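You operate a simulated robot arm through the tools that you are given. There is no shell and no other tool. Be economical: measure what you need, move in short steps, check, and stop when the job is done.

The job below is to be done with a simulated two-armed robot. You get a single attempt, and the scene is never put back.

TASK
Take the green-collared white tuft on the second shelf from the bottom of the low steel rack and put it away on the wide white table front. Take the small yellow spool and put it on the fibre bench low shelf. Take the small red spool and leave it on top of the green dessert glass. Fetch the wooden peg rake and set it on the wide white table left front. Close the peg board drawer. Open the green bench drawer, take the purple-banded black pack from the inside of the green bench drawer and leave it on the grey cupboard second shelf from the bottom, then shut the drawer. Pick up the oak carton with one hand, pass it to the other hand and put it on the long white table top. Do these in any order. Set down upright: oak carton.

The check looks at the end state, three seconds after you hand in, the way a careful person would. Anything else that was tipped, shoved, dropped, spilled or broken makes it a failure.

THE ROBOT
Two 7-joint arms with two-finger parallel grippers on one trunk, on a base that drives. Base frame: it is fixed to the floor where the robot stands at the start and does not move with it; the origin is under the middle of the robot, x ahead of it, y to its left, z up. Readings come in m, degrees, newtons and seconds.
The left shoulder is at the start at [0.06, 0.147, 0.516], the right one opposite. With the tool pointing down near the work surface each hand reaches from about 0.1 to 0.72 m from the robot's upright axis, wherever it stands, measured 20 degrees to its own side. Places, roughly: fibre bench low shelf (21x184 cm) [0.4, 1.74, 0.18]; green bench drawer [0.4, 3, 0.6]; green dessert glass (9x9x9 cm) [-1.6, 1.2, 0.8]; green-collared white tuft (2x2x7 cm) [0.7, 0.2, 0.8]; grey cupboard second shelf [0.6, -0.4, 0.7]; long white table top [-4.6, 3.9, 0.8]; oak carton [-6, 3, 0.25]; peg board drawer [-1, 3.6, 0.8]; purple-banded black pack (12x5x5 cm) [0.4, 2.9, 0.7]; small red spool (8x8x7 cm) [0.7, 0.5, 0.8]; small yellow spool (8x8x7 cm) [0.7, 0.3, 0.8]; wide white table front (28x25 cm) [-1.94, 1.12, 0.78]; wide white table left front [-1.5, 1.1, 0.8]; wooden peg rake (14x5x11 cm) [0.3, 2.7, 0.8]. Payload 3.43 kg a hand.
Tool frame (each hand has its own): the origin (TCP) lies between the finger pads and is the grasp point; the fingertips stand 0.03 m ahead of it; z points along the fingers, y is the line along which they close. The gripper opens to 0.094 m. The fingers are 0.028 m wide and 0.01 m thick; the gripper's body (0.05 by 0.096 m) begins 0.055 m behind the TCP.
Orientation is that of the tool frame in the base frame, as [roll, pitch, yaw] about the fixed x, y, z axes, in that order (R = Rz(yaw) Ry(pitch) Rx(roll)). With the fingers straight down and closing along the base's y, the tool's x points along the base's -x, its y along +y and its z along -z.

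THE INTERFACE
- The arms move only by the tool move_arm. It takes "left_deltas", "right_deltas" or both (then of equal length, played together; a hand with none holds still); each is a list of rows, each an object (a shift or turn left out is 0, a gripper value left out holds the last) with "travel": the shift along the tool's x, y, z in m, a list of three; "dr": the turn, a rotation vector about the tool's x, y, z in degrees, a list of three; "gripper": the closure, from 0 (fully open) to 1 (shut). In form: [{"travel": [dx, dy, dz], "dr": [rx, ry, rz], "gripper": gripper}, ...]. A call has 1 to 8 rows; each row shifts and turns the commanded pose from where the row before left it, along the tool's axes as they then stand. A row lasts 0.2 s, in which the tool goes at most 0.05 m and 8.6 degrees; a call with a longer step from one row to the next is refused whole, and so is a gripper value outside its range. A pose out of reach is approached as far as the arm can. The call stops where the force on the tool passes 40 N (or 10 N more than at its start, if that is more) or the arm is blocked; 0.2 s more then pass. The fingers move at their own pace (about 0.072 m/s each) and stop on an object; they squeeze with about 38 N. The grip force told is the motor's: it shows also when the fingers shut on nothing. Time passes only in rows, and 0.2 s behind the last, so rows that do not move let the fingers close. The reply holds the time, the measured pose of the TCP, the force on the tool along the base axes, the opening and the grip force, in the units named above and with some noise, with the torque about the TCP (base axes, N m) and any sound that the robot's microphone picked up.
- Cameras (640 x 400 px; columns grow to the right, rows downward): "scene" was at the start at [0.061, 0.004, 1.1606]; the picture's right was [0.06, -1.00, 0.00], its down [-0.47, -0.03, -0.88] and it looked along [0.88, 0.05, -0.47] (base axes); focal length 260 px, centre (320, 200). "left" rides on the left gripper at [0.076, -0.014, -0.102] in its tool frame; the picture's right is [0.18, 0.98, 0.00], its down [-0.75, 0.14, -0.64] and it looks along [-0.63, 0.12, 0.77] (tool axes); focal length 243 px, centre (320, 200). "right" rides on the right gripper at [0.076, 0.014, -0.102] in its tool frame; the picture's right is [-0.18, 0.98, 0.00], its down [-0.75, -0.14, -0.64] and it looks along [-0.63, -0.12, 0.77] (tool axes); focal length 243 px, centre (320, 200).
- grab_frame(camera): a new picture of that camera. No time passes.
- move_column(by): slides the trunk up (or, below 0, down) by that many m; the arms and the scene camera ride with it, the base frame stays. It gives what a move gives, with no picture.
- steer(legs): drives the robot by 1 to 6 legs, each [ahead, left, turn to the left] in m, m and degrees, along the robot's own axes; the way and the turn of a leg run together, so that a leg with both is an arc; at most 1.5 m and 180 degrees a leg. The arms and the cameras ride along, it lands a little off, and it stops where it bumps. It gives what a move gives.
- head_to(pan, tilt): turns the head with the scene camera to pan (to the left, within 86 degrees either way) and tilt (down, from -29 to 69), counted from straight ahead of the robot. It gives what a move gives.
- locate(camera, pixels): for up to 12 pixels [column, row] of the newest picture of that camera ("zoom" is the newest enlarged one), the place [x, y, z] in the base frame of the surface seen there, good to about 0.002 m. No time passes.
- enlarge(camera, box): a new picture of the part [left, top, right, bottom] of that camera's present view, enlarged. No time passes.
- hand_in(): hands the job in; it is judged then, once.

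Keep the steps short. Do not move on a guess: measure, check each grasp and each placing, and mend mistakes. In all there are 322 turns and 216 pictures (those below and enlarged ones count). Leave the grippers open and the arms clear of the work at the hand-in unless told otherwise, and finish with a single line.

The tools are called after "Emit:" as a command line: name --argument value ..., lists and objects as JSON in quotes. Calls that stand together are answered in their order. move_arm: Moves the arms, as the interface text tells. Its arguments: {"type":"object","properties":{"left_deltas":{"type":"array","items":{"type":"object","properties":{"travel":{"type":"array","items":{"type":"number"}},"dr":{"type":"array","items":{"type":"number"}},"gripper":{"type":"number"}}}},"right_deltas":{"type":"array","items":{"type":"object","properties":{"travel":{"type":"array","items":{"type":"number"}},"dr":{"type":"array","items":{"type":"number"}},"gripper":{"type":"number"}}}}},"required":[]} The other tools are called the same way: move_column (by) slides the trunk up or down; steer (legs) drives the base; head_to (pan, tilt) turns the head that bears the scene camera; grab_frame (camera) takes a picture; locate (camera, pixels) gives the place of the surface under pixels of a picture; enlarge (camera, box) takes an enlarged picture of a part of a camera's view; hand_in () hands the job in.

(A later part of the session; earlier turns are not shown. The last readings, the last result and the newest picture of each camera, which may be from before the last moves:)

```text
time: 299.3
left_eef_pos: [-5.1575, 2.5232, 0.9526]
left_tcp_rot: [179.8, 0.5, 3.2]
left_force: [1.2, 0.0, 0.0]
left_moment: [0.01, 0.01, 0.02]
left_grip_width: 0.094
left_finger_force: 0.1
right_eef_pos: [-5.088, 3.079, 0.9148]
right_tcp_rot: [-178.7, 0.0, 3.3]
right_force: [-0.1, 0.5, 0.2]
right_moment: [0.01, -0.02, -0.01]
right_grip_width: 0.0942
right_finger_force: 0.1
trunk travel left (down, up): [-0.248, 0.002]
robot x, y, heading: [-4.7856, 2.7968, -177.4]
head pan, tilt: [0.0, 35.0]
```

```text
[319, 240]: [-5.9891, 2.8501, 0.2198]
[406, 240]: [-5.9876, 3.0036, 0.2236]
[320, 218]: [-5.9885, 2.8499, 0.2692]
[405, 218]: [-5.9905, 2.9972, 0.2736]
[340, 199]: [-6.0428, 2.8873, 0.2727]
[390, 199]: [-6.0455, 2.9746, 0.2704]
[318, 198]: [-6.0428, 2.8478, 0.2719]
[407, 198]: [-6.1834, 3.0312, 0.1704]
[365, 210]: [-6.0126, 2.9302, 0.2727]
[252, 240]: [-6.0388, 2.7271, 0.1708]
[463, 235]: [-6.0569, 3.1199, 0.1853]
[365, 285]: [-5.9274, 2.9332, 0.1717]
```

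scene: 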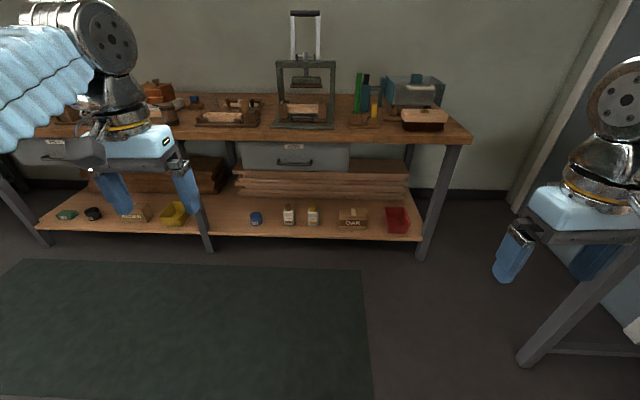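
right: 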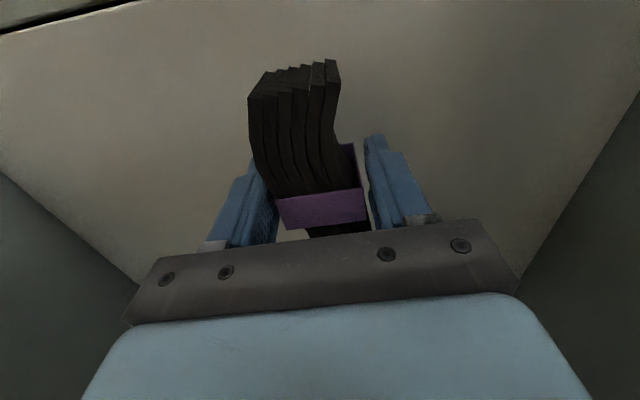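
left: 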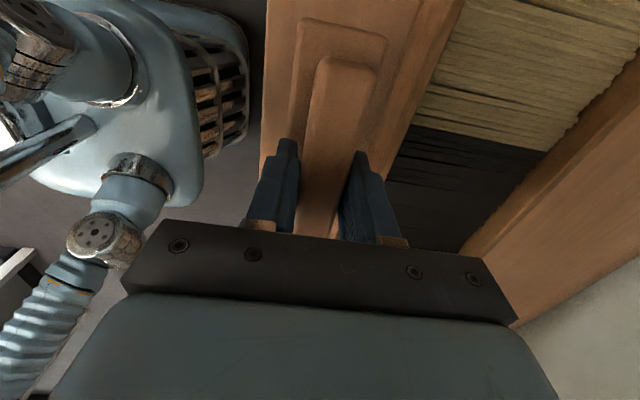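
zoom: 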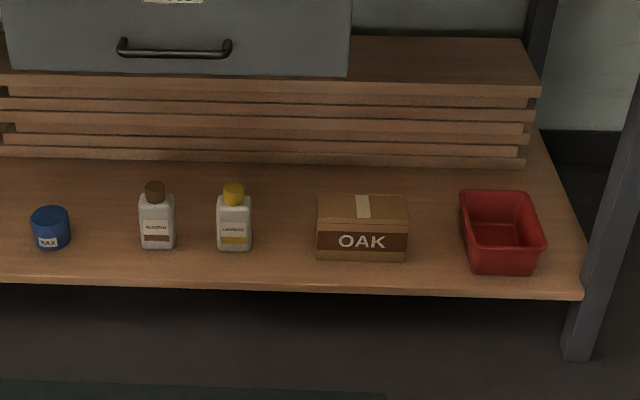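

The OAK carton: x −5.99…−6.05, y 2.85–3.00, z 0.173–0.272; gripping across its 6.5 cm depth works. I'll pick with the right hand (fingers closing fore-aft, tilted outward), so the left can later take it. Turning the right hand first.

Emit:
move_arm --right_deltas '[{"dr": [0, 0, -8.2]}, {"dr": [0, 0, -8.2]}, {"dr": [0, 0, -8.2]}, {"dr": [0, 0, -8.2]}, {"dr": [0, 0, -8.2]}, {"dr": [0, 0, -8.2]}, {"dr": [0, 0, -8.2]}, {"dr": [0, 0, -8.2]}]' --left_deltas '[{"travel": [0.03, 0, -0.03]}, {"travel": [0.03, 0, -0.03]}, {"travel": [0.03, 0, 0]}, {}, {}, {}, {}, {}]'

Emit:
move_arm --right_deltas '[{"dr": [0, 0, -8.2]}, {"dr": [0, 0, -8.2]}, {"dr": [0, 0, -8]}, {"dr": [0, -6.5, 0]}, {"dr": [0, -6.5, 0]}, {"dr": [0, -6.5, 0]}, {"dr": [0, -6.5, 0]}]'

Emit:
steer --legs '[[0, 0, -2.6], [0.3, 0.12, 0]]'

Emit:
grab_frame --camera "scene"

```text
time: 301.1
left_eef_pos: [-5.0963, 2.5273, 0.9811]
left_tcp_rot: [179.9, 0.6, 3.3]
left_force: [0.4, -0.7, -0.2]
left_moment: [0.0, 0.0, 0.03]
left_grip_width: 0.094
left_finger_force: 0.1
left hand out of reach, approached as far as the arm can: row 2
right_eef_pos: [-5.0875, 3.0793, 0.9158]
right_tcp_rot: [-179.5, -1.1, 69.1]
right_force: [-0.6, 0.0, 0.3]
right_moment: [0.02, -0.01, -0.02]
right_grip_width: 0.0937
right_finger_force: 0.1
trunk travel left (down, up): [-0.248, 0.002]
robot x, y, heading: [-4.7875, 2.7962, -177.2]
head pan, tilt: [0.0, 35.0]
```

```text
time: 302.7
left_eef_pos: [-5.0971, 2.5283, 0.9824]
left_tcp_rot: [179.8, 0.7, 3.3]
left_force: [0.3, -0.2, 0.0]
left_moment: [0.0, 0.04, 0.02]
left_grip_width: 0.094
left_finger_force: 0.0
right_eef_pos: [-5.089, 3.0773, 0.915]
right_tcp_rot: [180.0, 25.0, 93.3]
right_force: [-0.3, -0.6, -0.1]
right_moment: [0.01, 0.02, -0.01]
right_grip_width: 0.0941
right_finger_force: 0.1
trunk travel left (down, up): [-0.248, 0.002]
robot x, y, heading: [-4.784, 2.7932, -177.6]
head pan, tilt: [0.0, 35.0]
```

```text
time: 305.2
left_eef_pos: [-5.4146, 2.4182, 0.9824]
left_tcp_rot: [179.8, 0.6, 0.9]
left_force: [0.3, 0.2, 0.8]
left_moment: [-0.02, 0.02, -0.01]
left_grip_width: 0.0942
left_finger_force: 0.0
right_eef_pos: [-5.3821, 2.9677, 0.9144]
right_tcp_rot: [-180.0, 24.9, 90.8]
right_force: [-0.1, -0.8, 0.8]
right_moment: [-0.02, -0.01, 0.02]
right_grip_width: 0.0942
right_finger_force: 0.0
trunk travel left (down, up): [-0.248, 0.002]
robot x, y, heading: [-5.0917, 2.6725, -179.7]
head pan, tilt: [0.0, 35.0]
```

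```text
92 pictures are left
```

scene: 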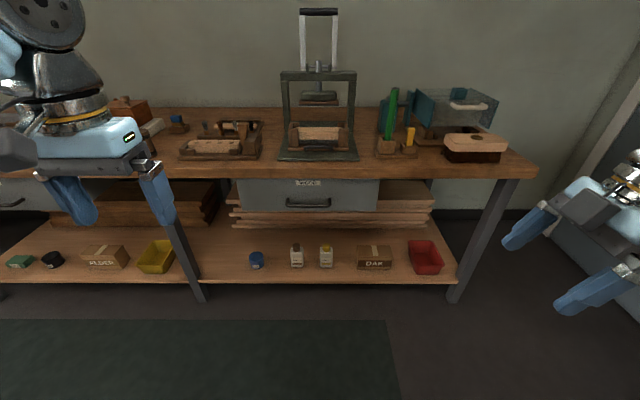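

Lowering the trunk, moving the right hand forward a bit then down in front of the bench.

Emit:
move_column --by -0.24

Emit:
move_arm --right_deltas '[{"travel": [0, -0.04, 0]}, {"travel": [0, -0.04, 0]}, {"travel": [0, -0.04, 0]}, {"travel": [0, -0.04, 0]}, {"travel": [0.0169, 0, 0.0362]}, {"travel": [0.0169, 0, 0.0362]}, {"travel": [0.0169, 0, 0.0362]}, {"travel": [0.0169, 0, 0.0362]}]'

Emit:
move_arm --right_deltas '[{"travel": [0.0169, 0, 0.0362]}, {"travel": [0.0169, 0, 0.0362]}, {"travel": [0.0169, 0, 0.0362]}, {"travel": [0.0169, 0, 0.0362]}]'

Emit:
grab_frame --camera "scene"

```text
time: 307.8
left_eef_pos: [-5.4144, 2.4158, 0.7417]
left_tcp_rot: [179.8, 0.5, 0.9]
left_force: [0.4, 0.1, 0.5]
left_moment: [0.02, 0.0, 0.04]
left_grip_width: 0.094
left_finger_force: 0.1
right_eef_pos: [-5.3822, 2.9673, 0.6748]
right_tcp_rot: [179.9, 24.8, 90.8]
right_force: [0.1, -1.1, 0.6]
right_moment: [0.01, 0.01, -0.03]
right_grip_width: 0.094
right_finger_force: 0.0
trunk travel left (down, up): [-0.008, 0.242]
robot x, y, heading: [-5.0959, 2.6708, -179.6]
head pan, tilt: [0.0, 35.0]
```

```text
time: 309.6
left_eef_pos: [-5.4149, 2.4181, 0.7405]
left_tcp_rot: [179.9, 0.5, 1.0]
left_force: [1.5, 1.0, 0.6]
left_moment: [-0.02, -0.02, 0.01]
left_grip_width: 0.0939
left_finger_force: 0.2
right_eef_pos: [-5.5449, 2.9655, 0.5149]
right_tcp_rot: [-179.9, 24.8, 90.9]
right_force: [0.1, -0.1, 0.5]
right_moment: [-0.01, 0.01, 0.01]
right_grip_width: 0.0941
right_finger_force: 0.1
trunk travel left (down, up): [-0.008, 0.242]
robot x, y, heading: [-5.0948, 2.6709, -179.4]
head pan, tilt: [0.0, 35.0]
```

```text
time: 310.6
left_eef_pos: [-5.4155, 2.4173, 0.7417]
left_tcp_rot: [179.8, 0.7, 0.9]
left_force: [0.6, 0.1, 0.4]
left_moment: [-0.01, -0.02, 0.0]
left_grip_width: 0.0939
left_finger_force: 0.1
right_eef_pos: [-5.54, 2.9633, 0.3532]
right_tcp_rot: [-180.0, 24.8, 90.8]
right_force: [0.2, -0.6, 0.8]
right_moment: [0.02, -0.05, -0.02]
right_grip_width: 0.094
right_finger_force: 0.1
trunk travel left (down, up): [-0.008, 0.242]
robot x, y, heading: [-5.0937, 2.6722, -179.7]
head pan, tilt: [0.0, 35.0]
```

```text
91 pictures are left
```

scene: 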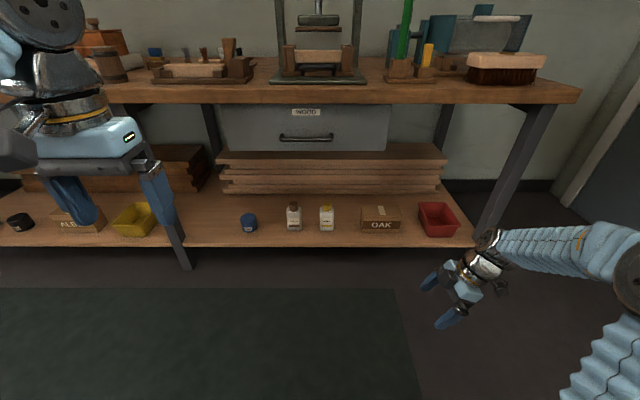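

Emit:
locate --camera "scene" --pixels '[[600, 250], [550, 245], [500, 250], [510, 170], [490, 220], [440, 212], [425, 225], [380, 212], [480, 270], [560, 95]]'

```text
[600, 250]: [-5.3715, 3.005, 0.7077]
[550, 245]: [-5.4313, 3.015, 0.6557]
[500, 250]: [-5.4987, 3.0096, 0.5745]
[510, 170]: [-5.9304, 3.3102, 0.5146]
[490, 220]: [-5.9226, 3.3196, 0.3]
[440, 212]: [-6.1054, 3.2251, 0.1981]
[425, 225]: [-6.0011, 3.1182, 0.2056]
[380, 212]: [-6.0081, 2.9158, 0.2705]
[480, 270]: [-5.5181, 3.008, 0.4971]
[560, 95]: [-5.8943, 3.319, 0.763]
```

Path is clear (post at y 3.31). Raising the left hand above bench level, driving in 0.38 m.

Emit:
move_arm --left_deltas '[{"travel": [0, 0, -0.04]}, {"travel": [0, 0, -0.04]}, {"travel": [0, 0, -0.04]}, {"travel": [0, 0, -0.04]}]' --right_deltas '[{"travel": [-0.0136, 0, 0.0063]}, {"travel": [0.004, 0, 0.009]}, {}, {}]'

Emit:
steer --legs '[[0.37, 0, 0]]'

Emit:
grab_frame --camera "right"

Emit:
grab_frame --camera "scene"

```text
time: 311.6
left_eef_pos: [-5.4148, 2.4177, 0.7418]
left_tcp_rot: [179.9, 0.6, 0.7]
left_force: [-0.2, 0.2, -0.2]
left_moment: [0.02, 0.01, 0.03]
left_grip_width: 0.0941
left_finger_force: 0.1
left hand out of reach, approached as far as the arm can: row 1, 2, 3, 4
right_eef_pos: [-5.5414, 2.9494, 0.3456]
right_tcp_rot: [-180.0, 24.8, 90.7]
right_force: [-1.3, -1.0, 0.7]
right_moment: [0.01, 0.02, -0.02]
right_grip_width: 0.094
right_finger_force: 0.0
trunk travel left (down, up): [-0.008, 0.242]
robot x, y, heading: [-5.0905, 2.6689, -179.7]
head pan, tilt: [0.0, 35.0]
```

```text
time: 314.0
left_eef_pos: [-5.7943, 2.4109, 0.7423]
left_tcp_rot: [179.8, 0.6, 1.3]
left_force: [0.1, -0.2, -0.2]
left_moment: [0.01, 0.02, 0.02]
left_grip_width: 0.0939
left_finger_force: 0.1
right_eef_pos: [-5.9268, 2.9429, 0.3447]
right_tcp_rot: [179.9, 24.7, 91.4]
right_force: [0.1, 0.5, -0.1]
right_moment: [0.0, 0.02, 0.0]
right_grip_width: 0.0941
right_finger_force: 0.0
trunk travel left (down, up): [-0.008, 0.242]
robot x, y, heading: [-5.4755, 2.6651, -179.0]
head pan, tilt: [0.0, 35.0]
```

```text
90 pictures are left
```

right: 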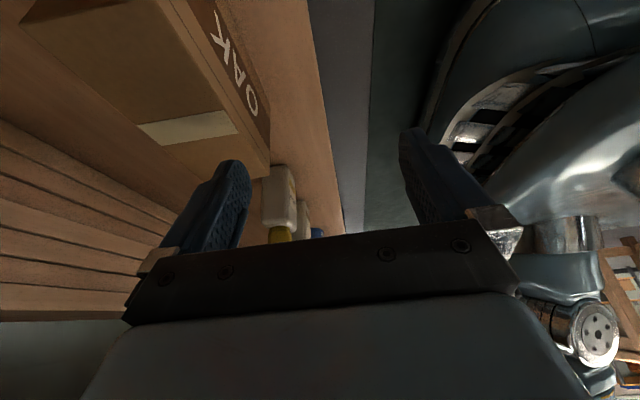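

```text
89 pictures are left
```

scene: 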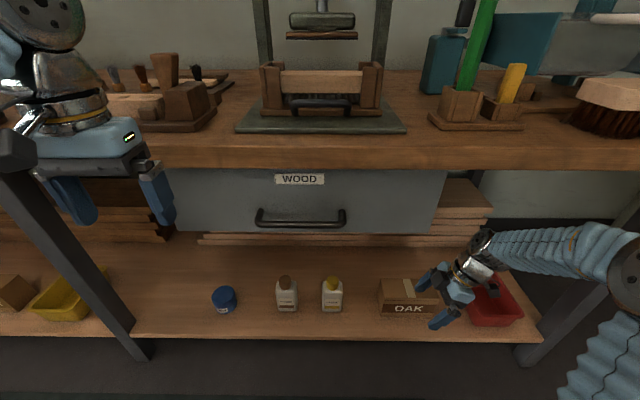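

Emit:
locate --camera "right" --pixels '[[190, 125], [150, 60], [225, 155], [265, 140], [235, 80], [265, 172], [110, 60], [150, 125]]'

Emit:
locate --camera "scene" --pixels '[[400, 290], [383, 300], [436, 302], [395, 281], [345, 295]]'

```text
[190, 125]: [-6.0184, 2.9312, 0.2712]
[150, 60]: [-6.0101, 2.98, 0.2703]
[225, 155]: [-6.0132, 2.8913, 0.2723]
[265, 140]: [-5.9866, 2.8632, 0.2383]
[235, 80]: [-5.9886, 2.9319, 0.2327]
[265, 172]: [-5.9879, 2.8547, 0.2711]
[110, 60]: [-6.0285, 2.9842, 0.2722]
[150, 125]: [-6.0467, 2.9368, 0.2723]
```

```text
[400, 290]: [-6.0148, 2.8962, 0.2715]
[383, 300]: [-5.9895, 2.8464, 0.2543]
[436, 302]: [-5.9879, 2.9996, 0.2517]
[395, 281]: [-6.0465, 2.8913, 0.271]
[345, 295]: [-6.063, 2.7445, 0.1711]
```

Carton center (−6.019, 2.925). Moving forward 9 cm, then descending 10 cm around it.

Emit:
move_arm --right_deltas '[{"travel": [0, -0.031, 0]}, {"travel": [0, -0.031, 0]}, {"travel": [0, -0.03, 0]}, {}]'

Emit:
grab_frame --camera "right"

```text
time: 315.0
left_eef_pos: [-5.7952, 2.4104, 0.7418]
left_tcp_rot: [179.8, 0.6, 1.3]
left_force: [-0.6, -0.2, 0.6]
left_moment: [0.03, 0.0, 0.02]
left_grip_width: 0.0939
left_finger_force: 0.0
right_eef_pos: [-6.0188, 2.9412, 0.3443]
right_tcp_rot: [-180.0, 24.8, 91.5]
right_force: [-0.4, 0.5, -0.2]
right_moment: [-0.01, 0.01, 0.03]
right_grip_width: 0.0938
right_finger_force: 0.0
trunk travel left (down, up): [-0.008, 0.242]
robot x, y, heading: [-5.4761, 2.6685, -179.2]
head pan, tilt: [0.0, 35.0]
```

```text
88 pictures are left
```

right: 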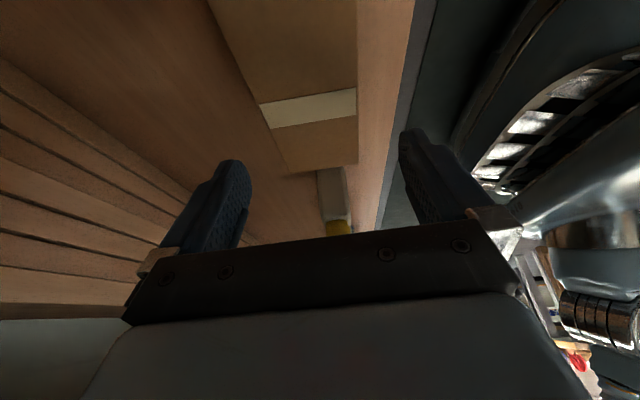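

Carton centered between fingers. Descending and gripping.

Emit:
move_arm --right_deltas '[{"travel": [0.0141, 0, 0.0302]}, {"travel": [0.0141, 0, 0.0302]}, {"travel": [0.0141, 0, 0.0302]}, {"gripper": 1}, {"gripper": 1}, {"gripper": 1}, {"gripper": 1}]'

Emit:
grab_frame --camera "right"

```text
time: 316.6
left_eef_pos: [-5.7951, 2.4111, 0.7405]
left_tcp_rot: [179.8, 0.6, 1.5]
left_force: [0.1, 0.3, 0.4]
left_moment: [0.0, -0.02, 0.02]
left_grip_width: 0.0939
left_finger_force: 0.1
right_eef_pos: [-6.0213, 2.9414, 0.2443]
right_tcp_rot: [180.0, 24.8, 91.5]
right_force: [-1.2, 2.0, 0.4]
right_moment: [0.06, 0.2, -0.02]
right_grip_width: 0.0744
right_finger_force: 38.3
trunk travel left (down, up): [-0.008, 0.242]
robot x, y, heading: [-5.4758, 2.6682, -179.5]
head pan, tilt: [0.0, 35.0]
```

```text
87 pictures are left
```

right: 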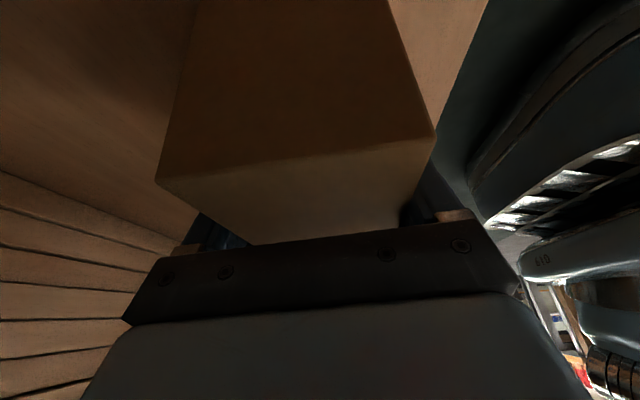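

Gripped at 7.4 cm. Lifting gently 6 cm.

Emit:
move_arm --right_deltas '[{"travel": [-0.0042, 0, -0.009]}, {"travel": [-0.0085, 0, -0.0181]}, {"travel": [-0.0127, 0, -0.0272]}, {}]'

Emit:
grab_frame --camera "scene"

```text
time: 317.6
left_eef_pos: [-5.7941, 2.4107, 0.7413]
left_tcp_rot: [179.8, 0.6, 1.4]
left_force: [-0.1, 0.1, -0.3]
left_moment: [-0.01, -0.02, 0.0]
left_grip_width: 0.094
left_finger_force: 0.1
right_eef_pos: [-6.0209, 2.9391, 0.3069]
right_tcp_rot: [179.9, 24.8, 91.5]
right_force: [0.4, -1.0, -3.0]
right_moment: [0.02, 0.01, 0.01]
right_grip_width: 0.0744
right_finger_force: 38.4
trunk travel left (down, up): [-0.008, 0.242]
robot x, y, heading: [-5.476, 2.6661, -179.2]
head pan, tilt: [0.0, 35.0]
```

```text
86 pictures are left
```

scene: 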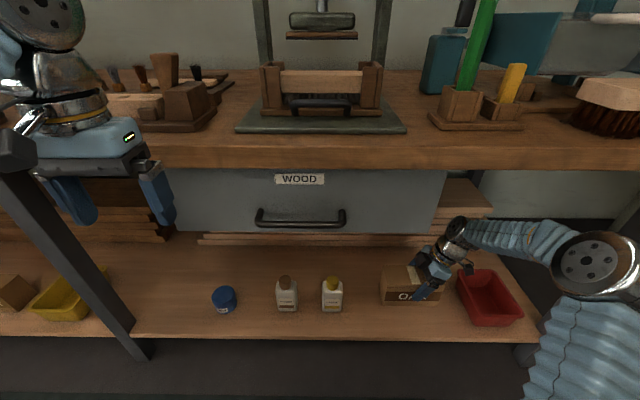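

Level and light. Backing out 0.6 m, then raising trunk and hand for the hand-over.

Emit:
steer --legs '[[-0.65, 0, 0]]'

Emit:
move_column --by 0.24

Emit:
move_arm --right_deltas '[{"travel": [-0.0169, 0, -0.0362]}, {"travel": [-0.0169, 0, -0.0362]}, {"travel": [-0.0169, 0, -0.0362]}, {"travel": [-0.0169, 0, -0.0362]}, {"travel": [-0.0169, 0, -0.0362]}, {"travel": [-0.0169, 0, -0.0362]}, {"travel": [-0.0169, 0, -0.0362]}]'

Emit:
grab_frame --camera "scene"

```text
time: 321.2
left_eef_pos: [-5.1273, 2.4198, 0.7431]
left_tcp_rot: [179.8, 0.5, 1.3]
left_force: [1.1, -0.2, 0.2]
left_moment: [-0.03, 0.02, 0.0]
left_grip_width: 0.094
left_finger_force: 0.1
right_eef_pos: [-5.3538, 2.9504, 0.3072]
right_tcp_rot: [180.0, 24.8, 91.3]
right_force: [0.0, 0.0, -3.1]
right_moment: [0.05, 0.03, 0.0]
right_grip_width: 0.0742
right_finger_force: 37.8
trunk travel left (down, up): [-0.008, 0.242]
robot x, y, heading: [-4.8081, 2.6783, -179.2]
head pan, tilt: [0.0, 35.0]
```

```text
time: 323.8
left_eef_pos: [-5.1273, 2.4201, 0.9812]
left_tcp_rot: [179.7, 0.5, 1.4]
left_force: [-1.1, -0.1, 0.3]
left_moment: [0.02, 0.0, -0.01]
left_grip_width: 0.0941
left_finger_force: 0.0
right_eef_pos: [-5.354, 2.9502, 0.5477]
right_tcp_rot: [-179.9, 24.9, 91.2]
right_force: [0.3, -0.3, -2.6]
right_moment: [-0.01, 0.0, 0.0]
right_grip_width: 0.074
right_finger_force: 37.9
trunk travel left (down, up): [-0.248, 0.002]
robot x, y, heading: [-4.8023, 2.6798, -179.4]
head pan, tilt: [0.0, 35.0]
```

```text
time: 325.4
left_eef_pos: [-5.1282, 2.4201, 0.9812]
left_tcp_rot: [179.8, 0.5, 1.4]
left_force: [-0.6, 0.1, -0.2]
left_moment: [0.05, 0.0, -0.02]
left_grip_width: 0.0941
left_finger_force: 0.0
right_eef_pos: [-5.3535, 2.9481, 0.8261]
right_tcp_rot: [179.9, 24.8, 91.2]
right_force: [0.1, 0.6, -2.3]
right_moment: [0.02, 0.02, -0.03]
right_grip_width: 0.0743
right_finger_force: 37.8
trunk travel left (down, up): [-0.248, 0.002]
robot x, y, heading: [-4.8073, 2.6744, -179.2]
head pan, tilt: [0.0, 35.0]
```

```text
85 pictures are left
```

scene: 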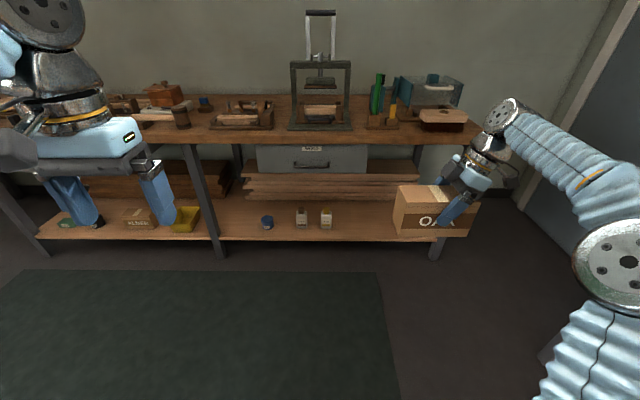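

Carton held upright. For the hand-over I'll bring it to the middle, lower (z≈0.65) where both arms have reach.

Emit:
move_arm --right_deltas '[{"travel": [-0.0184, 0.0043, 0.0363]}, {"travel": [-0.0184, 0.0043, 0.0363]}, {"travel": [-0.0184, 0.0043, 0.0363]}, {"travel": [-0.0184, 0.0043, 0.0363]}, {"travel": [-0.0184, 0.0043, 0.0363]}, {"travel": [-0.0184, 0.0043, 0.0363]}, {"travel": [-0.0184, 0.0043, 0.0363]}]'

Emit:
move_arm --left_deltas '[{"dr": [0, 0, 8.2]}, {"dr": [0, 0, 8.2]}, {"dr": [0, 0, 8.2]}, {"dr": [0, 0, 8.2]}, {"dr": [0, 0, 8.2]}, {"dr": [0, 0, 8.2]}, {"dr": [0, 0, 8.2]}, {"dr": [0, 0, 8.2]}]'

Emit:
move_arm --left_deltas '[{"dr": [0, 0, 8.2]}, {"dr": [0, 0, 8.2]}, {"dr": [0, 0, 8.2]}, {"dr": [0, -6.5, 0]}, {"dr": [0, -6.5, 0]}, {"dr": [0, -6.5, 0]}, {"dr": [0, -6.5, 0]}]'

Emit:
grab_frame --camera "scene"

```text
time: 326.9
left_eef_pos: [-5.1285, 2.4204, 0.9827]
left_tcp_rot: [179.7, 0.6, 1.3]
left_force: [-0.5, 0.7, -0.5]
left_moment: [-0.03, 0.04, 0.02]
left_grip_width: 0.094
left_finger_force: 0.0
right_eef_pos: [-5.3173, 2.7275, 0.6505]
right_tcp_rot: [-179.9, 24.8, 91.3]
right_force: [-1.0, 0.1, -2.4]
right_moment: [0.03, 0.05, -0.01]
right_grip_width: 0.0741
right_finger_force: 38.1
trunk travel left (down, up): [-0.248, 0.002]
robot x, y, heading: [-4.8075, 2.6785, -179.3]
head pan, tilt: [0.0, 35.0]
```

```text
time: 328.8
left_eef_pos: [-5.1273, 2.4189, 0.9816]
left_tcp_rot: [179.5, 0.1, -64.4]
left_force: [-0.3, -0.6, -0.2]
left_moment: [0.01, 0.02, 0.01]
left_grip_width: 0.094
left_finger_force: 0.0
right_eef_pos: [-5.3168, 2.7272, 0.6505]
right_tcp_rot: [-180.0, 24.8, 91.3]
right_force: [0.0, 0.2, -3.7]
right_moment: [0.06, 0.03, -0.02]
right_grip_width: 0.074
right_finger_force: 38.2
trunk travel left (down, up): [-0.248, 0.002]
robot x, y, heading: [-4.8063, 2.6775, -179.4]
head pan, tilt: [0.0, 35.0]
```

```text
time: 330.4
left_eef_pos: [-5.1291, 2.4202, 0.9821]
left_tcp_rot: [179.4, 25.9, -89.2]
left_force: [0.4, 0.8, -0.1]
left_moment: [0.0, 0.03, 0.02]
left_grip_width: 0.0943
left_finger_force: 0.0
right_eef_pos: [-5.3174, 2.7266, 0.6507]
right_tcp_rot: [-179.9, 24.8, 91.2]
right_force: [0.5, -0.3, -2.1]
right_moment: [0.05, -0.03, 0.03]
right_grip_width: 0.074
right_finger_force: 37.7
trunk travel left (down, up): [-0.248, 0.002]
robot x, y, heading: [-4.8085, 2.6797, -179.4]
head pan, tilt: [0.0, 35.0]
```

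```text
84 pictures are left
```

scene: 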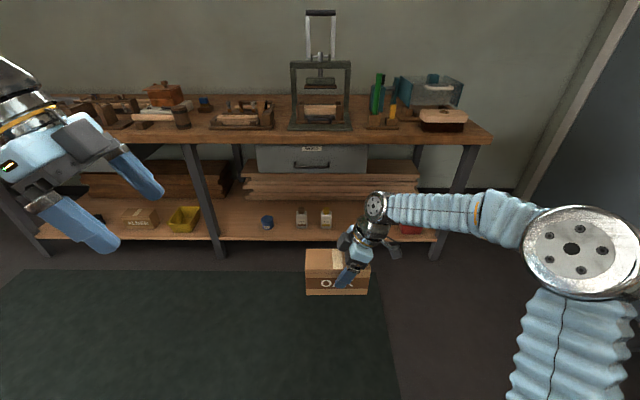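

Carton is central (center y≈2.711, x −5.317). Moving the left hand to a pre-grip point beside/above its left half.

Emit:
move_arm --left_deltas '[{"travel": [-0.0084, 0.0234, 0.0325]}, {"travel": [-0.0084, 0.0234, 0.0325]}, {"travel": [-0.0084, 0.0234, 0.0325]}, {"travel": [-0.0084, 0.0234, 0.0325]}, {"travel": [-0.0084, 0.0234, 0.0325]}, {"travel": [-0.0084, 0.0234, 0.0325]}, {"travel": [-0.0084, 0.0234, 0.0325]}, {"travel": [-0.0084, 0.0234, 0.0325]}]'

Emit:
grab_frame --camera "left"

Emit:
grab_frame --camera "scene"

```text
time: 332.1
left_eef_pos: [-5.3166, 2.5877, 0.781]
left_tcp_rot: [179.3, 25.8, -89.0]
left_force: [0.4, 0.3, 0.4]
left_moment: [0.0, 0.02, 0.02]
left_grip_width: 0.0941
left_finger_force: 0.1
right_eef_pos: [-5.3178, 2.7279, 0.6501]
right_tcp_rot: [-180.0, 24.9, 91.3]
right_force: [-0.7, 0.9, -2.6]
right_moment: [0.08, 0.01, -0.01]
right_grip_width: 0.0741
right_finger_force: 38.4
trunk travel left (down, up): [-0.248, 0.002]
robot x, y, heading: [-4.808, 2.6754, -179.4]
head pan, tilt: [0.0, 35.0]
```

```text
83 pictures are left
```

left: 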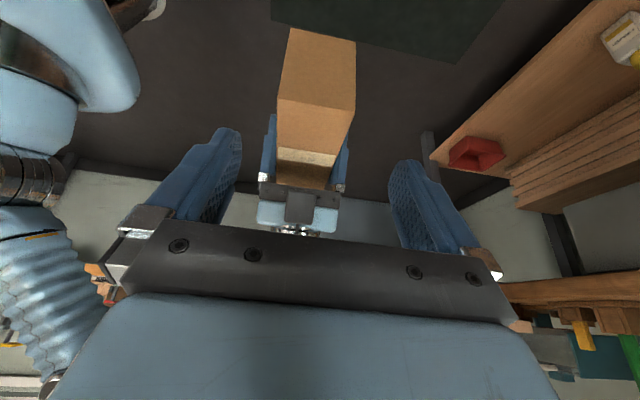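

```text
82 pictures are left
```

scene: 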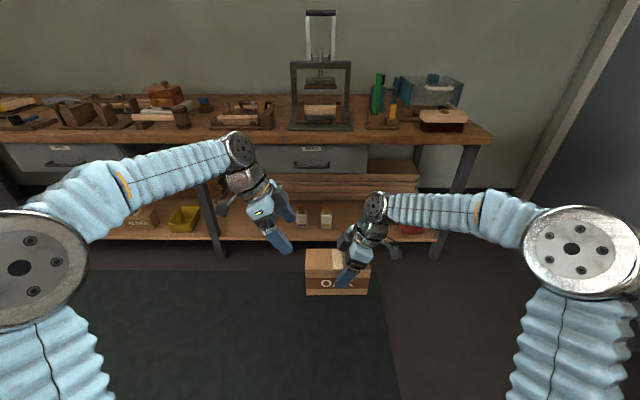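

Emit:
locate --camera "left" --pixels '[[285, 95], [348, 103], [292, 35], [350, 45], [300, 120], [315, 60], [285, 140], [340, 140]]'

```text
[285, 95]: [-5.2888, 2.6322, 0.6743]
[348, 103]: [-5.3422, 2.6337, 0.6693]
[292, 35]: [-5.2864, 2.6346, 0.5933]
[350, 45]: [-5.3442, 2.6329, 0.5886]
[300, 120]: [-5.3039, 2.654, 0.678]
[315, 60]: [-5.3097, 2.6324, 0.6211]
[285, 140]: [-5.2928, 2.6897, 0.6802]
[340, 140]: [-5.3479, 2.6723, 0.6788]
```

Carton is level, its left end at y 2.632. Advancing the left hand along its axis and gripping.

Emit:
move_arm --left_deltas '[{"travel": [-0.0007, 0, 0.0365]}, {"travel": [-0.0007, 0, 0.0365]}, {"travel": [-0.0007, 0, 0.0365]}, {"travel": [-0.0007, 0, 0.0365]}, {}]'

Emit:
grab_frame --camera "scene"

Emit:
grab_frame --camera "left"

```text
time: 333.4
left_eef_pos: [-5.3195, 2.6545, 0.6508]
left_tcp_rot: [179.5, 25.7, -89.3]
left_force: [-0.2, -0.2, 0.2]
left_moment: [0.0, -0.02, 0.0]
left_grip_width: 0.0942
left_finger_force: 0.0
right_eef_pos: [-5.3179, 2.7276, 0.6498]
right_tcp_rot: [179.9, 24.8, 91.3]
right_force: [0.1, -0.7, -2.0]
right_moment: [0.03, 0.03, -0.01]
right_grip_width: 0.0742
right_finger_force: 37.8
trunk travel left (down, up): [-0.248, 0.002]
robot x, y, heading: [-4.8074, 2.6769, -179.2]
head pan, tilt: [0.0, 35.0]
```

```text
81 pictures are left
```

scene: 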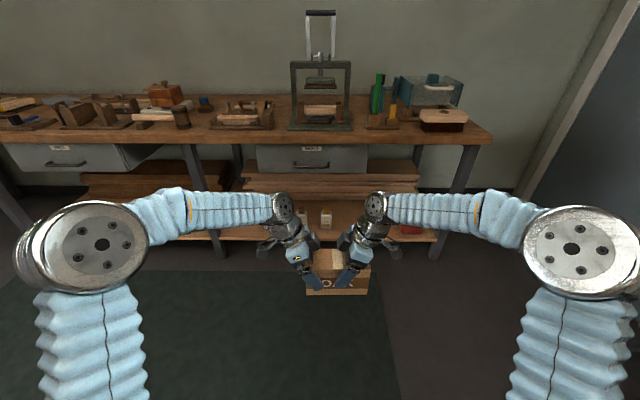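

```text
80 pictures are left
```

left: 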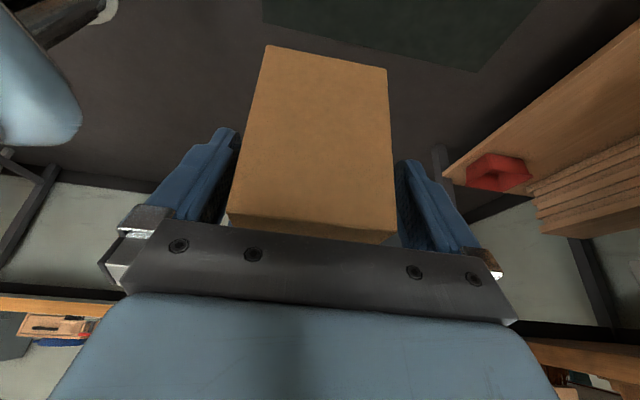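

Fingers straddle the carton. Closing the left; then the right opens.

Emit:
move_arm --left_deltas '[{"gripper": 1}, {"gripper": 1}, {"gripper": 1}, {"gripper": 1}]'

Emit:
move_arm --right_deltas '[{"gripper": 0.1}, {"gripper": 0}, {"gripper": 0}]'

Emit:
grab_frame --camera "scene"

```text
time: 334.4
left_eef_pos: [-5.3195, 2.6571, 0.6498]
left_tcp_rot: [179.6, 25.7, -89.3]
left_force: [30.9, -0.9, 4.9]
left_moment: [0.36, 0.19, -0.97]
left_grip_width: 0.0743
left_finger_force: 37.9
right_eef_pos: [-5.3192, 2.7272, 0.6507]
right_tcp_rot: [-179.8, 24.8, 91.0]
right_force: [-32.0, 1.2, -8.7]
right_moment: [0.09, -0.15, -1.24]
right_grip_width: 0.0742
right_finger_force: 38.3
trunk travel left (down, up): [-0.248, 0.002]
robot x, y, heading: [-4.8108, 2.6738, -179.4]
head pan, tilt: [0.0, 35.0]
```

```text
time: 335.1
left_eef_pos: [-5.3201, 2.6561, 0.651]
left_tcp_rot: [179.3, 25.7, -89.1]
left_force: [0.0, 0.2, -0.3]
left_moment: [-0.14, 0.01, 0.01]
left_grip_width: 0.0741
left_finger_force: 38.2
right_eef_pos: [-5.3189, 2.7279, 0.6506]
right_tcp_rot: [179.9, 24.8, 91.2]
right_force: [0.2, -0.1, 0.6]
right_moment: [0.02, 0.0, 0.0]
right_grip_width: 0.094
right_finger_force: 0.1
trunk travel left (down, up): [-0.248, 0.002]
robot x, y, heading: [-4.8066, 2.679, -179.0]
head pan, tilt: [0.0, 35.0]
```

```text
79 pictures are left
```

scene: 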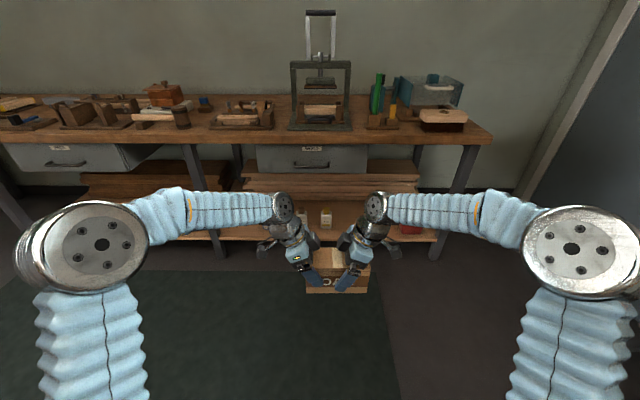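

Right open. Withdrawing the right hand along its axis and checking that the left holds the carton level.

Emit:
move_arm --right_deltas '[{"travel": [0, 0, -0.015]}, {"travel": [0, 0, -0.03]}, {"travel": [0, 0, -0.04]}, {"travel": [0, 0, -0.04]}, {"travel": [0.03, 0, -0.03]}, {"travel": [0.03, 0, -0.03]}]'

Emit:
enlarge --camera "scene" --box '[240, 180, 440, 320]'

```text
time: 336.6
left_eef_pos: [-5.3206, 2.6556, 0.6503]
left_tcp_rot: [179.4, 25.8, -89.1]
left_force: [0.0, 0.2, 0.3]
left_moment: [-0.15, 0.01, -0.04]
left_grip_width: 0.074
left_finger_force: 38.1
right_eef_pos: [-5.3233, 2.859, 0.7941]
right_tcp_rot: [179.9, 24.7, 91.3]
right_force: [0.1, 0.4, -0.7]
right_moment: [-0.02, 0.02, 0.02]
right_grip_width: 0.0941
right_finger_force: 0.0
trunk travel left (down, up): [-0.248, 0.002]
robot x, y, heading: [-4.8037, 2.6779, -179.3]
head pan, tilt: [0.0, 35.0]
```

```text
2.86 times, centred on (340, 250) of scene
```

zoom: 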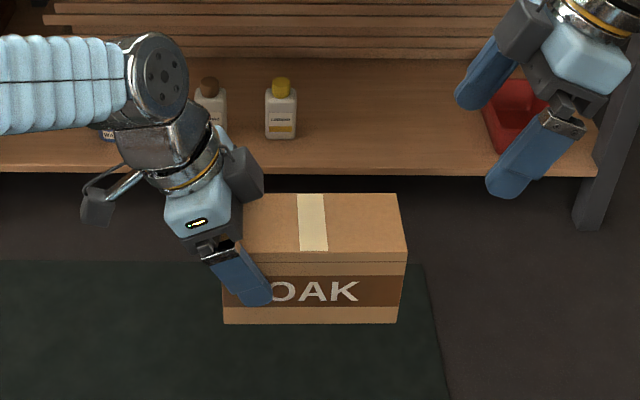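

The left hand holds the carton level by itself. Raising it and turning to face the long white table (+y).

Emit:
move_arm --left_deltas '[{"travel": [0.0043, 0, -0.0414]}, {"travel": [0.0043, 0, -0.0414]}, {"travel": [0.0043, 0, -0.0414]}, {"travel": [0.0043, 0, -0.0414]}, {"travel": [0.0043, 0, -0.0414]}, {"travel": [0.0043, 0, -0.0414]}]'

Emit:
move_arm --right_deltas '[{"dr": [0, 6.5, 0], "travel": [0, 0.03, -0.02]}, {"dr": [0, 6.5, 0], "travel": [0, 0.03, -0.02]}, {"dr": [0, 6.5, 0], "travel": [0, 0.03, -0.02]}, {"dr": [0, 6.5, 0], "travel": [0, 0.03, -0.02]}, {"dr": [0, 0, 8.2]}, {"dr": [0, 0, 8.2]}, {"dr": [0, 0, 8.2]}, {"dr": [0, 0, 8.2]}]'

Emit:
steer --legs '[[-0.2, 0.15, 0], [0, 0, -90]]'

Emit:
head_to --pan 0 --tilt 22

Emit:
grab_frame --camera "scene"

```text
time: 337.9
left_eef_pos: [-5.3186, 2.5227, 0.8656]
left_tcp_rot: [179.5, 25.9, -89.1]
left_force: [-0.1, -0.7, -2.2]
left_moment: [-0.19, -0.01, 0.05]
left_grip_width: 0.0741
left_finger_force: 37.5
right_eef_pos: [-5.3247, 2.8578, 0.7937]
right_tcp_rot: [179.9, 24.8, 91.1]
right_force: [-0.4, 0.8, -0.8]
right_moment: [0.02, 0.03, -0.02]
right_grip_width: 0.0937
right_finger_force: 0.1
trunk travel left (down, up): [-0.248, 0.002]
robot x, y, heading: [-4.8066, 2.6776, -179.3]
head pan, tilt: [0.0, 35.0]
```

```text
time: 339.8
left_eef_pos: [-5.3187, 2.5236, 0.8652]
left_tcp_rot: [179.4, 25.9, -89.0]
left_force: [-0.4, 0.3, -3.2]
left_moment: [-0.15, -0.01, 0.0]
left_grip_width: 0.0741
left_finger_force: 38.1
right_eef_pos: [-5.2024, 2.8806, 0.8708]
right_tcp_rot: [-179.4, -1.0, 58.4]
right_force: [0.8, -0.5, -0.4]
right_moment: [0.03, -0.01, -0.01]
right_grip_width: 0.0941
right_finger_force: 0.1
trunk travel left (down, up): [-0.248, 0.002]
robot x, y, heading: [-4.8069, 2.6773, -179.1]
head pan, tilt: [0.0, 35.0]
```

```text
time: 345.5
left_eef_pos: [-4.7394, 3.0452, 0.8656]
left_tcp_rot: [179.4, 25.7, 179.0]
left_force: [-0.6, -0.5, -2.2]
left_moment: [0.0, 0.16, -0.02]
left_grip_width: 0.0741
left_finger_force: 38.1
right_eef_pos: [-4.3874, 2.9182, 0.8707]
right_tcp_rot: [-179.5, -1.0, -33.3]
right_force: [-0.2, 0.5, 0.8]
right_moment: [0.0, 0.0, -0.02]
right_grip_width: 0.094
right_finger_force: 0.1
trunk travel left (down, up): [-0.248, 0.002]
robot x, y, heading: [-4.6045, 2.5309, 88.7]
head pan, tilt: [0.0, 35.0]
```

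```text
time: 346.2
left_eef_pos: [-4.7396, 3.0467, 0.8643]
left_tcp_rot: [179.4, 25.8, 179.1]
left_force: [-0.2, 0.2, -2.8]
left_moment: [-0.04, 0.2, 0.0]
left_grip_width: 0.0741
left_finger_force: 38.4
right_eef_pos: [-4.3852, 2.9189, 0.8715]
right_tcp_rot: [-179.4, -1.0, -33.3]
right_force: [-0.6, 0.6, -0.7]
right_moment: [0.0, 0.01, 0.04]
right_grip_width: 0.0941
right_finger_force: 0.0
trunk travel left (down, up): [-0.248, 0.002]
robot x, y, heading: [-4.6023, 2.532, 89.0]
head pan, tilt: [0.0, 22.0]
```

```text
77 pictures are left
```

scene: 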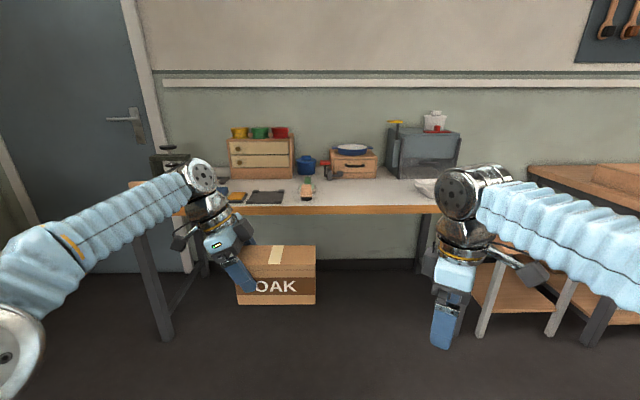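

Emit:
enlarge --camera "scene" --box '[130, 100, 480, 260]'

Emit:
locate --camera "scene" --pixels '[[370, 195], [370, 207], [350, 195], [400, 190], [415, 195], [330, 190], [307, 195], [260, 200], [370, 180], [420, 180], [430, 190], [440, 205]]'

```text
1.83 times, centred on (305, 180) of scene
```

zoom: 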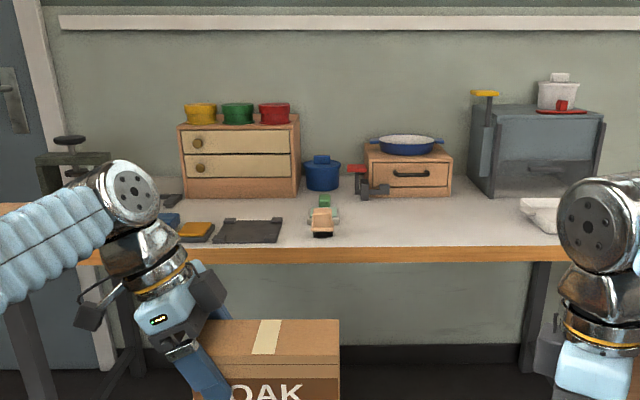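

```text
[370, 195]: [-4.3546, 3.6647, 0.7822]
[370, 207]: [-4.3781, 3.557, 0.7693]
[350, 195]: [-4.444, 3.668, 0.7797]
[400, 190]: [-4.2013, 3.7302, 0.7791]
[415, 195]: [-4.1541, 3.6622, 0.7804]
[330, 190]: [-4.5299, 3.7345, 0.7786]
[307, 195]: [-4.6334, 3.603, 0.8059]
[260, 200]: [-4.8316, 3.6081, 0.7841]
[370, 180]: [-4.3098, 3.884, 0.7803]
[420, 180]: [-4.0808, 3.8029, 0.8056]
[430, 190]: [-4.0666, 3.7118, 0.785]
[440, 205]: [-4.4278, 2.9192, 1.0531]
```

Emit:
head_to --pan -40 --tilt 30

Emit:
grab_frame --camera "scene"

Emit:
locate --camera "scene" --pixels '[[250, 170], [300, 170], [300, 210], [400, 250], [330, 150], [450, 230], [520, 260], [220, 250], [400, 170]]'

```text
time: 347.3
left_eef_pos: [-4.7403, 3.0468, 0.8657]
left_tcp_rot: [179.4, 25.8, 179.0]
left_force: [0.7, 0.1, -3.6]
left_moment: [-0.02, 0.17, 0.0]
left_grip_width: 0.0739
left_finger_force: 37.7
right_eef_pos: [-4.3873, 2.9189, 0.8699]
right_tcp_rot: [-179.4, -1.0, -33.4]
right_force: [0.0, 0.0, -0.9]
right_moment: [-0.01, -0.01, 0.0]
right_grip_width: 0.0941
right_finger_force: 0.0
trunk travel left (down, up): [-0.248, 0.002]
robot x, y, heading: [-4.6037, 2.534, 89.1]
head pan, tilt: [-40.0, 30.0]
```

```text
75 pictures are left
```

scene: 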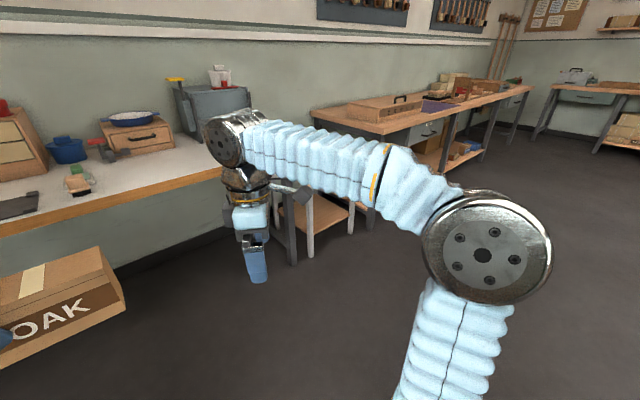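

```text
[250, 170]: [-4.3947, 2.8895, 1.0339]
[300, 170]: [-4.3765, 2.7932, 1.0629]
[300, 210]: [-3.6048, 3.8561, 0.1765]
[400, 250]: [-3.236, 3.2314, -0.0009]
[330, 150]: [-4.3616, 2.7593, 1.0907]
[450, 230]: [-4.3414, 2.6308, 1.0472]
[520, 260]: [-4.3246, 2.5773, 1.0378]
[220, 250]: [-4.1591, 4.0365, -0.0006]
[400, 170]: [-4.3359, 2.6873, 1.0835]
```

Right arm stays close in; no conflict. Raising the carton 4 cm, then moving right, then ahead to the table.

Emit:
move_arm --left_deltas '[{"travel": [-0.0085, 0, -0.0181]}, {"travel": [-0.0085, 0, -0.0181]}, {}]'

Emit:
steer --legs '[[0, -0.26, 0.9], [0.45, 0, 0]]'

Emit:
head_to --pan 5 --tilt 32

Emit:
grab_frame --camera "scene"

```text
time: 348.1
left_eef_pos: [-4.7415, 3.0475, 0.9029]
left_tcp_rot: [179.4, 25.8, 179.0]
left_force: [0.3, 0.2, -3.6]
left_moment: [0.0, 0.14, 0.02]
left_grip_width: 0.0742
left_finger_force: 37.7
right_eef_pos: [-4.3867, 2.9184, 0.8714]
right_tcp_rot: [-179.4, -0.9, -33.4]
right_force: [-0.1, 0.2, 0.3]
right_moment: [-0.03, 0.01, 0.01]
right_grip_width: 0.0939
right_finger_force: 0.1
trunk travel left (down, up): [-0.248, 0.002]
robot x, y, heading: [-4.6058, 2.5276, 88.8]
head pan, tilt: [-40.0, 30.0]
```

```text
time: 352.3
left_eef_pos: [-4.4822, 3.4978, 0.9026]
left_tcp_rot: [179.5, 25.8, 179.7]
left_force: [0.0, -0.7, -2.7]
left_moment: [0.0, 0.18, 0.0]
left_grip_width: 0.0739
left_finger_force: 37.9
right_eef_pos: [-4.1245, 3.3737, 0.8703]
right_tcp_rot: [-179.4, -1.0, -32.8]
right_force: [-0.3, 1.0, -0.1]
right_moment: [0.04, -0.02, -0.02]
right_grip_width: 0.094
right_finger_force: 0.0
trunk travel left (down, up): [-0.248, 0.002]
robot x, y, heading: [-4.3393, 2.9825, 89.4]
head pan, tilt: [-40.0, 30.0]
```

```text
time: 353.4
left_eef_pos: [-4.4812, 3.4996, 0.9028]
left_tcp_rot: [179.4, 25.9, 179.6]
left_force: [-0.2, -0.1, -2.7]
left_moment: [0.0, 0.17, 0.04]
left_grip_width: 0.074
left_finger_force: 38.1
right_eef_pos: [-4.1244, 3.3729, 0.8697]
right_tcp_rot: [-179.4, -1.1, -32.8]
right_force: [-0.3, 0.4, 0.0]
right_moment: [0.01, -0.03, 0.01]
right_grip_width: 0.0939
right_finger_force: 0.2
trunk travel left (down, up): [-0.248, 0.002]
robot x, y, heading: [-4.3356, 2.987, 89.5]
head pan, tilt: [5.0, 32.0]
```

```text
74 pictures are left
```

scene: 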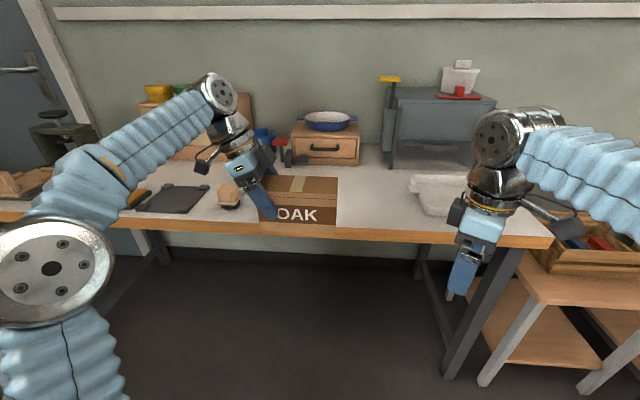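

Emit:
steer --legs '[[0.14, 0, 0.5]]'

Emit:
grab_frame --camera "left"

Emit:
enlarge --camera "scene" --box '[180, 100, 440, 260]'

```text
time: 354.7
left_eef_pos: [-4.4861, 3.637, 0.905]
left_tcp_rot: [179.3, 25.8, -179.8]
left_force: [0.5, 0.2, -2.8]
left_moment: [0.01, 0.14, 0.01]
left_grip_width: 0.0741
left_finger_force: 37.6
right_eef_pos: [-4.1269, 3.5149, 0.8698]
right_tcp_rot: [-179.4, -1.0, -32.2]
right_force: [0.6, -0.6, 0.1]
right_moment: [0.04, 0.01, 0.01]
right_grip_width: 0.094
right_finger_force: 0.1
trunk travel left (down, up): [-0.248, 0.002]
robot x, y, heading: [-4.3368, 3.1178, 90.0]
head pan, tilt: [5.0, 32.0]
```

```text
73 pictures are left
```

left: 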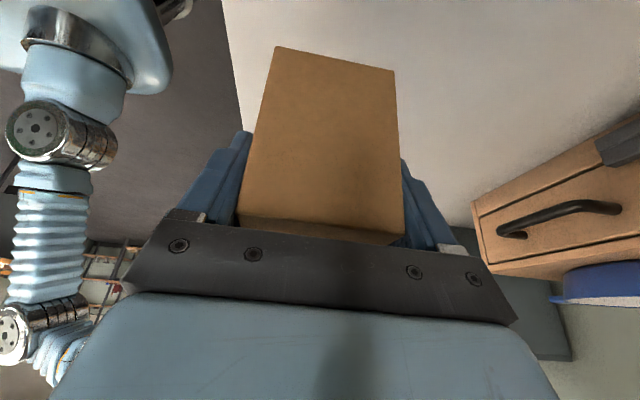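

```text
2.46 times, centred on (310, 180) of scene
```

zoom: 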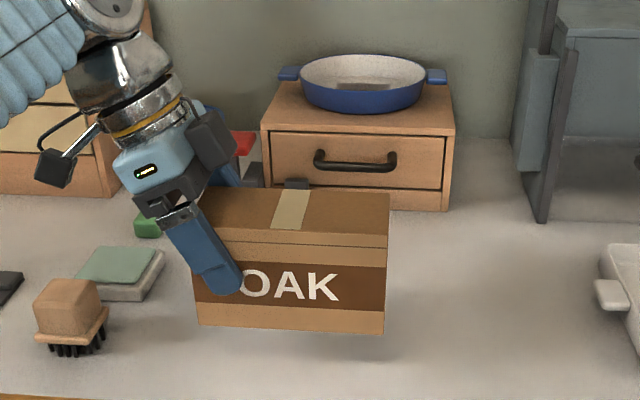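

Emit:
locate --camera "zoom" --pixels '[[205, 318], [375, 326], [225, 235], [375, 240], [290, 322], [290, 345], [300, 195]]'

```text
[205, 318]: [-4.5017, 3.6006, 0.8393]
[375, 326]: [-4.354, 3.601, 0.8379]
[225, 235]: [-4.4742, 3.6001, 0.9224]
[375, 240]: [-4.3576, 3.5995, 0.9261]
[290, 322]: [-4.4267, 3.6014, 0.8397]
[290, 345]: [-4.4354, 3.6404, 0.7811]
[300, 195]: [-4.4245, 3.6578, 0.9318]
```

Carton level, bottom at ≈0.833; table 0.780. Lowering 4.5 cm, then small steps.

Emit:
move_arm --left_deltas '[{"travel": [0.0085, 0, 0.0181]}, {"travel": [0.0085, 0, 0.0181]}, {"travel": [0.0028, 0, 0.0059]}, {}, {"travel": [0.0008, 0, 0.0016]}, {}]'

Emit:
move_arm --left_deltas '[{"travel": [0.0008, 0, 0.0016]}, {}, {"travel": [0.0006, 0, 0.0014]}, {}]'

```text
time: 356.1
left_eef_pos: [-4.4843, 3.6366, 0.8543]
left_tcp_rot: [179.4, 25.8, -179.8]
left_force: [-0.1, -0.2, -3.4]
left_moment: [-0.03, 0.19, 0.01]
left_grip_width: 0.0741
left_finger_force: 37.7
right_eef_pos: [-4.1264, 3.5144, 0.8707]
right_tcp_rot: [-179.4, -1.0, -32.1]
right_force: [-0.1, 0.0, 0.3]
right_moment: [0.0, 0.03, 0.03]
right_grip_width: 0.094
right_finger_force: 0.2
trunk travel left (down, up): [-0.248, 0.002]
robot x, y, heading: [-4.3362, 3.1246, 89.9]
head pan, tilt: [5.0, 32.0]
```

```text
time: 357.1
left_eef_pos: [-4.485, 3.6361, 0.8524]
left_tcp_rot: [179.3, 25.8, -179.8]
left_force: [-2.7, 3.2, 11.0]
left_moment: [-0.23, -1.23, 0.26]
left_grip_width: 0.0741
left_finger_force: 37.5
right_eef_pos: [-4.126, 3.5134, 0.8717]
right_tcp_rot: [-179.3, -1.0, -32.2]
right_force: [0.4, 0.5, 0.6]
right_moment: [0.0, 0.02, -0.04]
right_grip_width: 0.0942
right_finger_force: 0.1
trunk travel left (down, up): [-0.248, 0.002]
robot x, y, heading: [-4.3339, 3.1207, 90.2]
head pan, tilt: [5.0, 32.0]
```

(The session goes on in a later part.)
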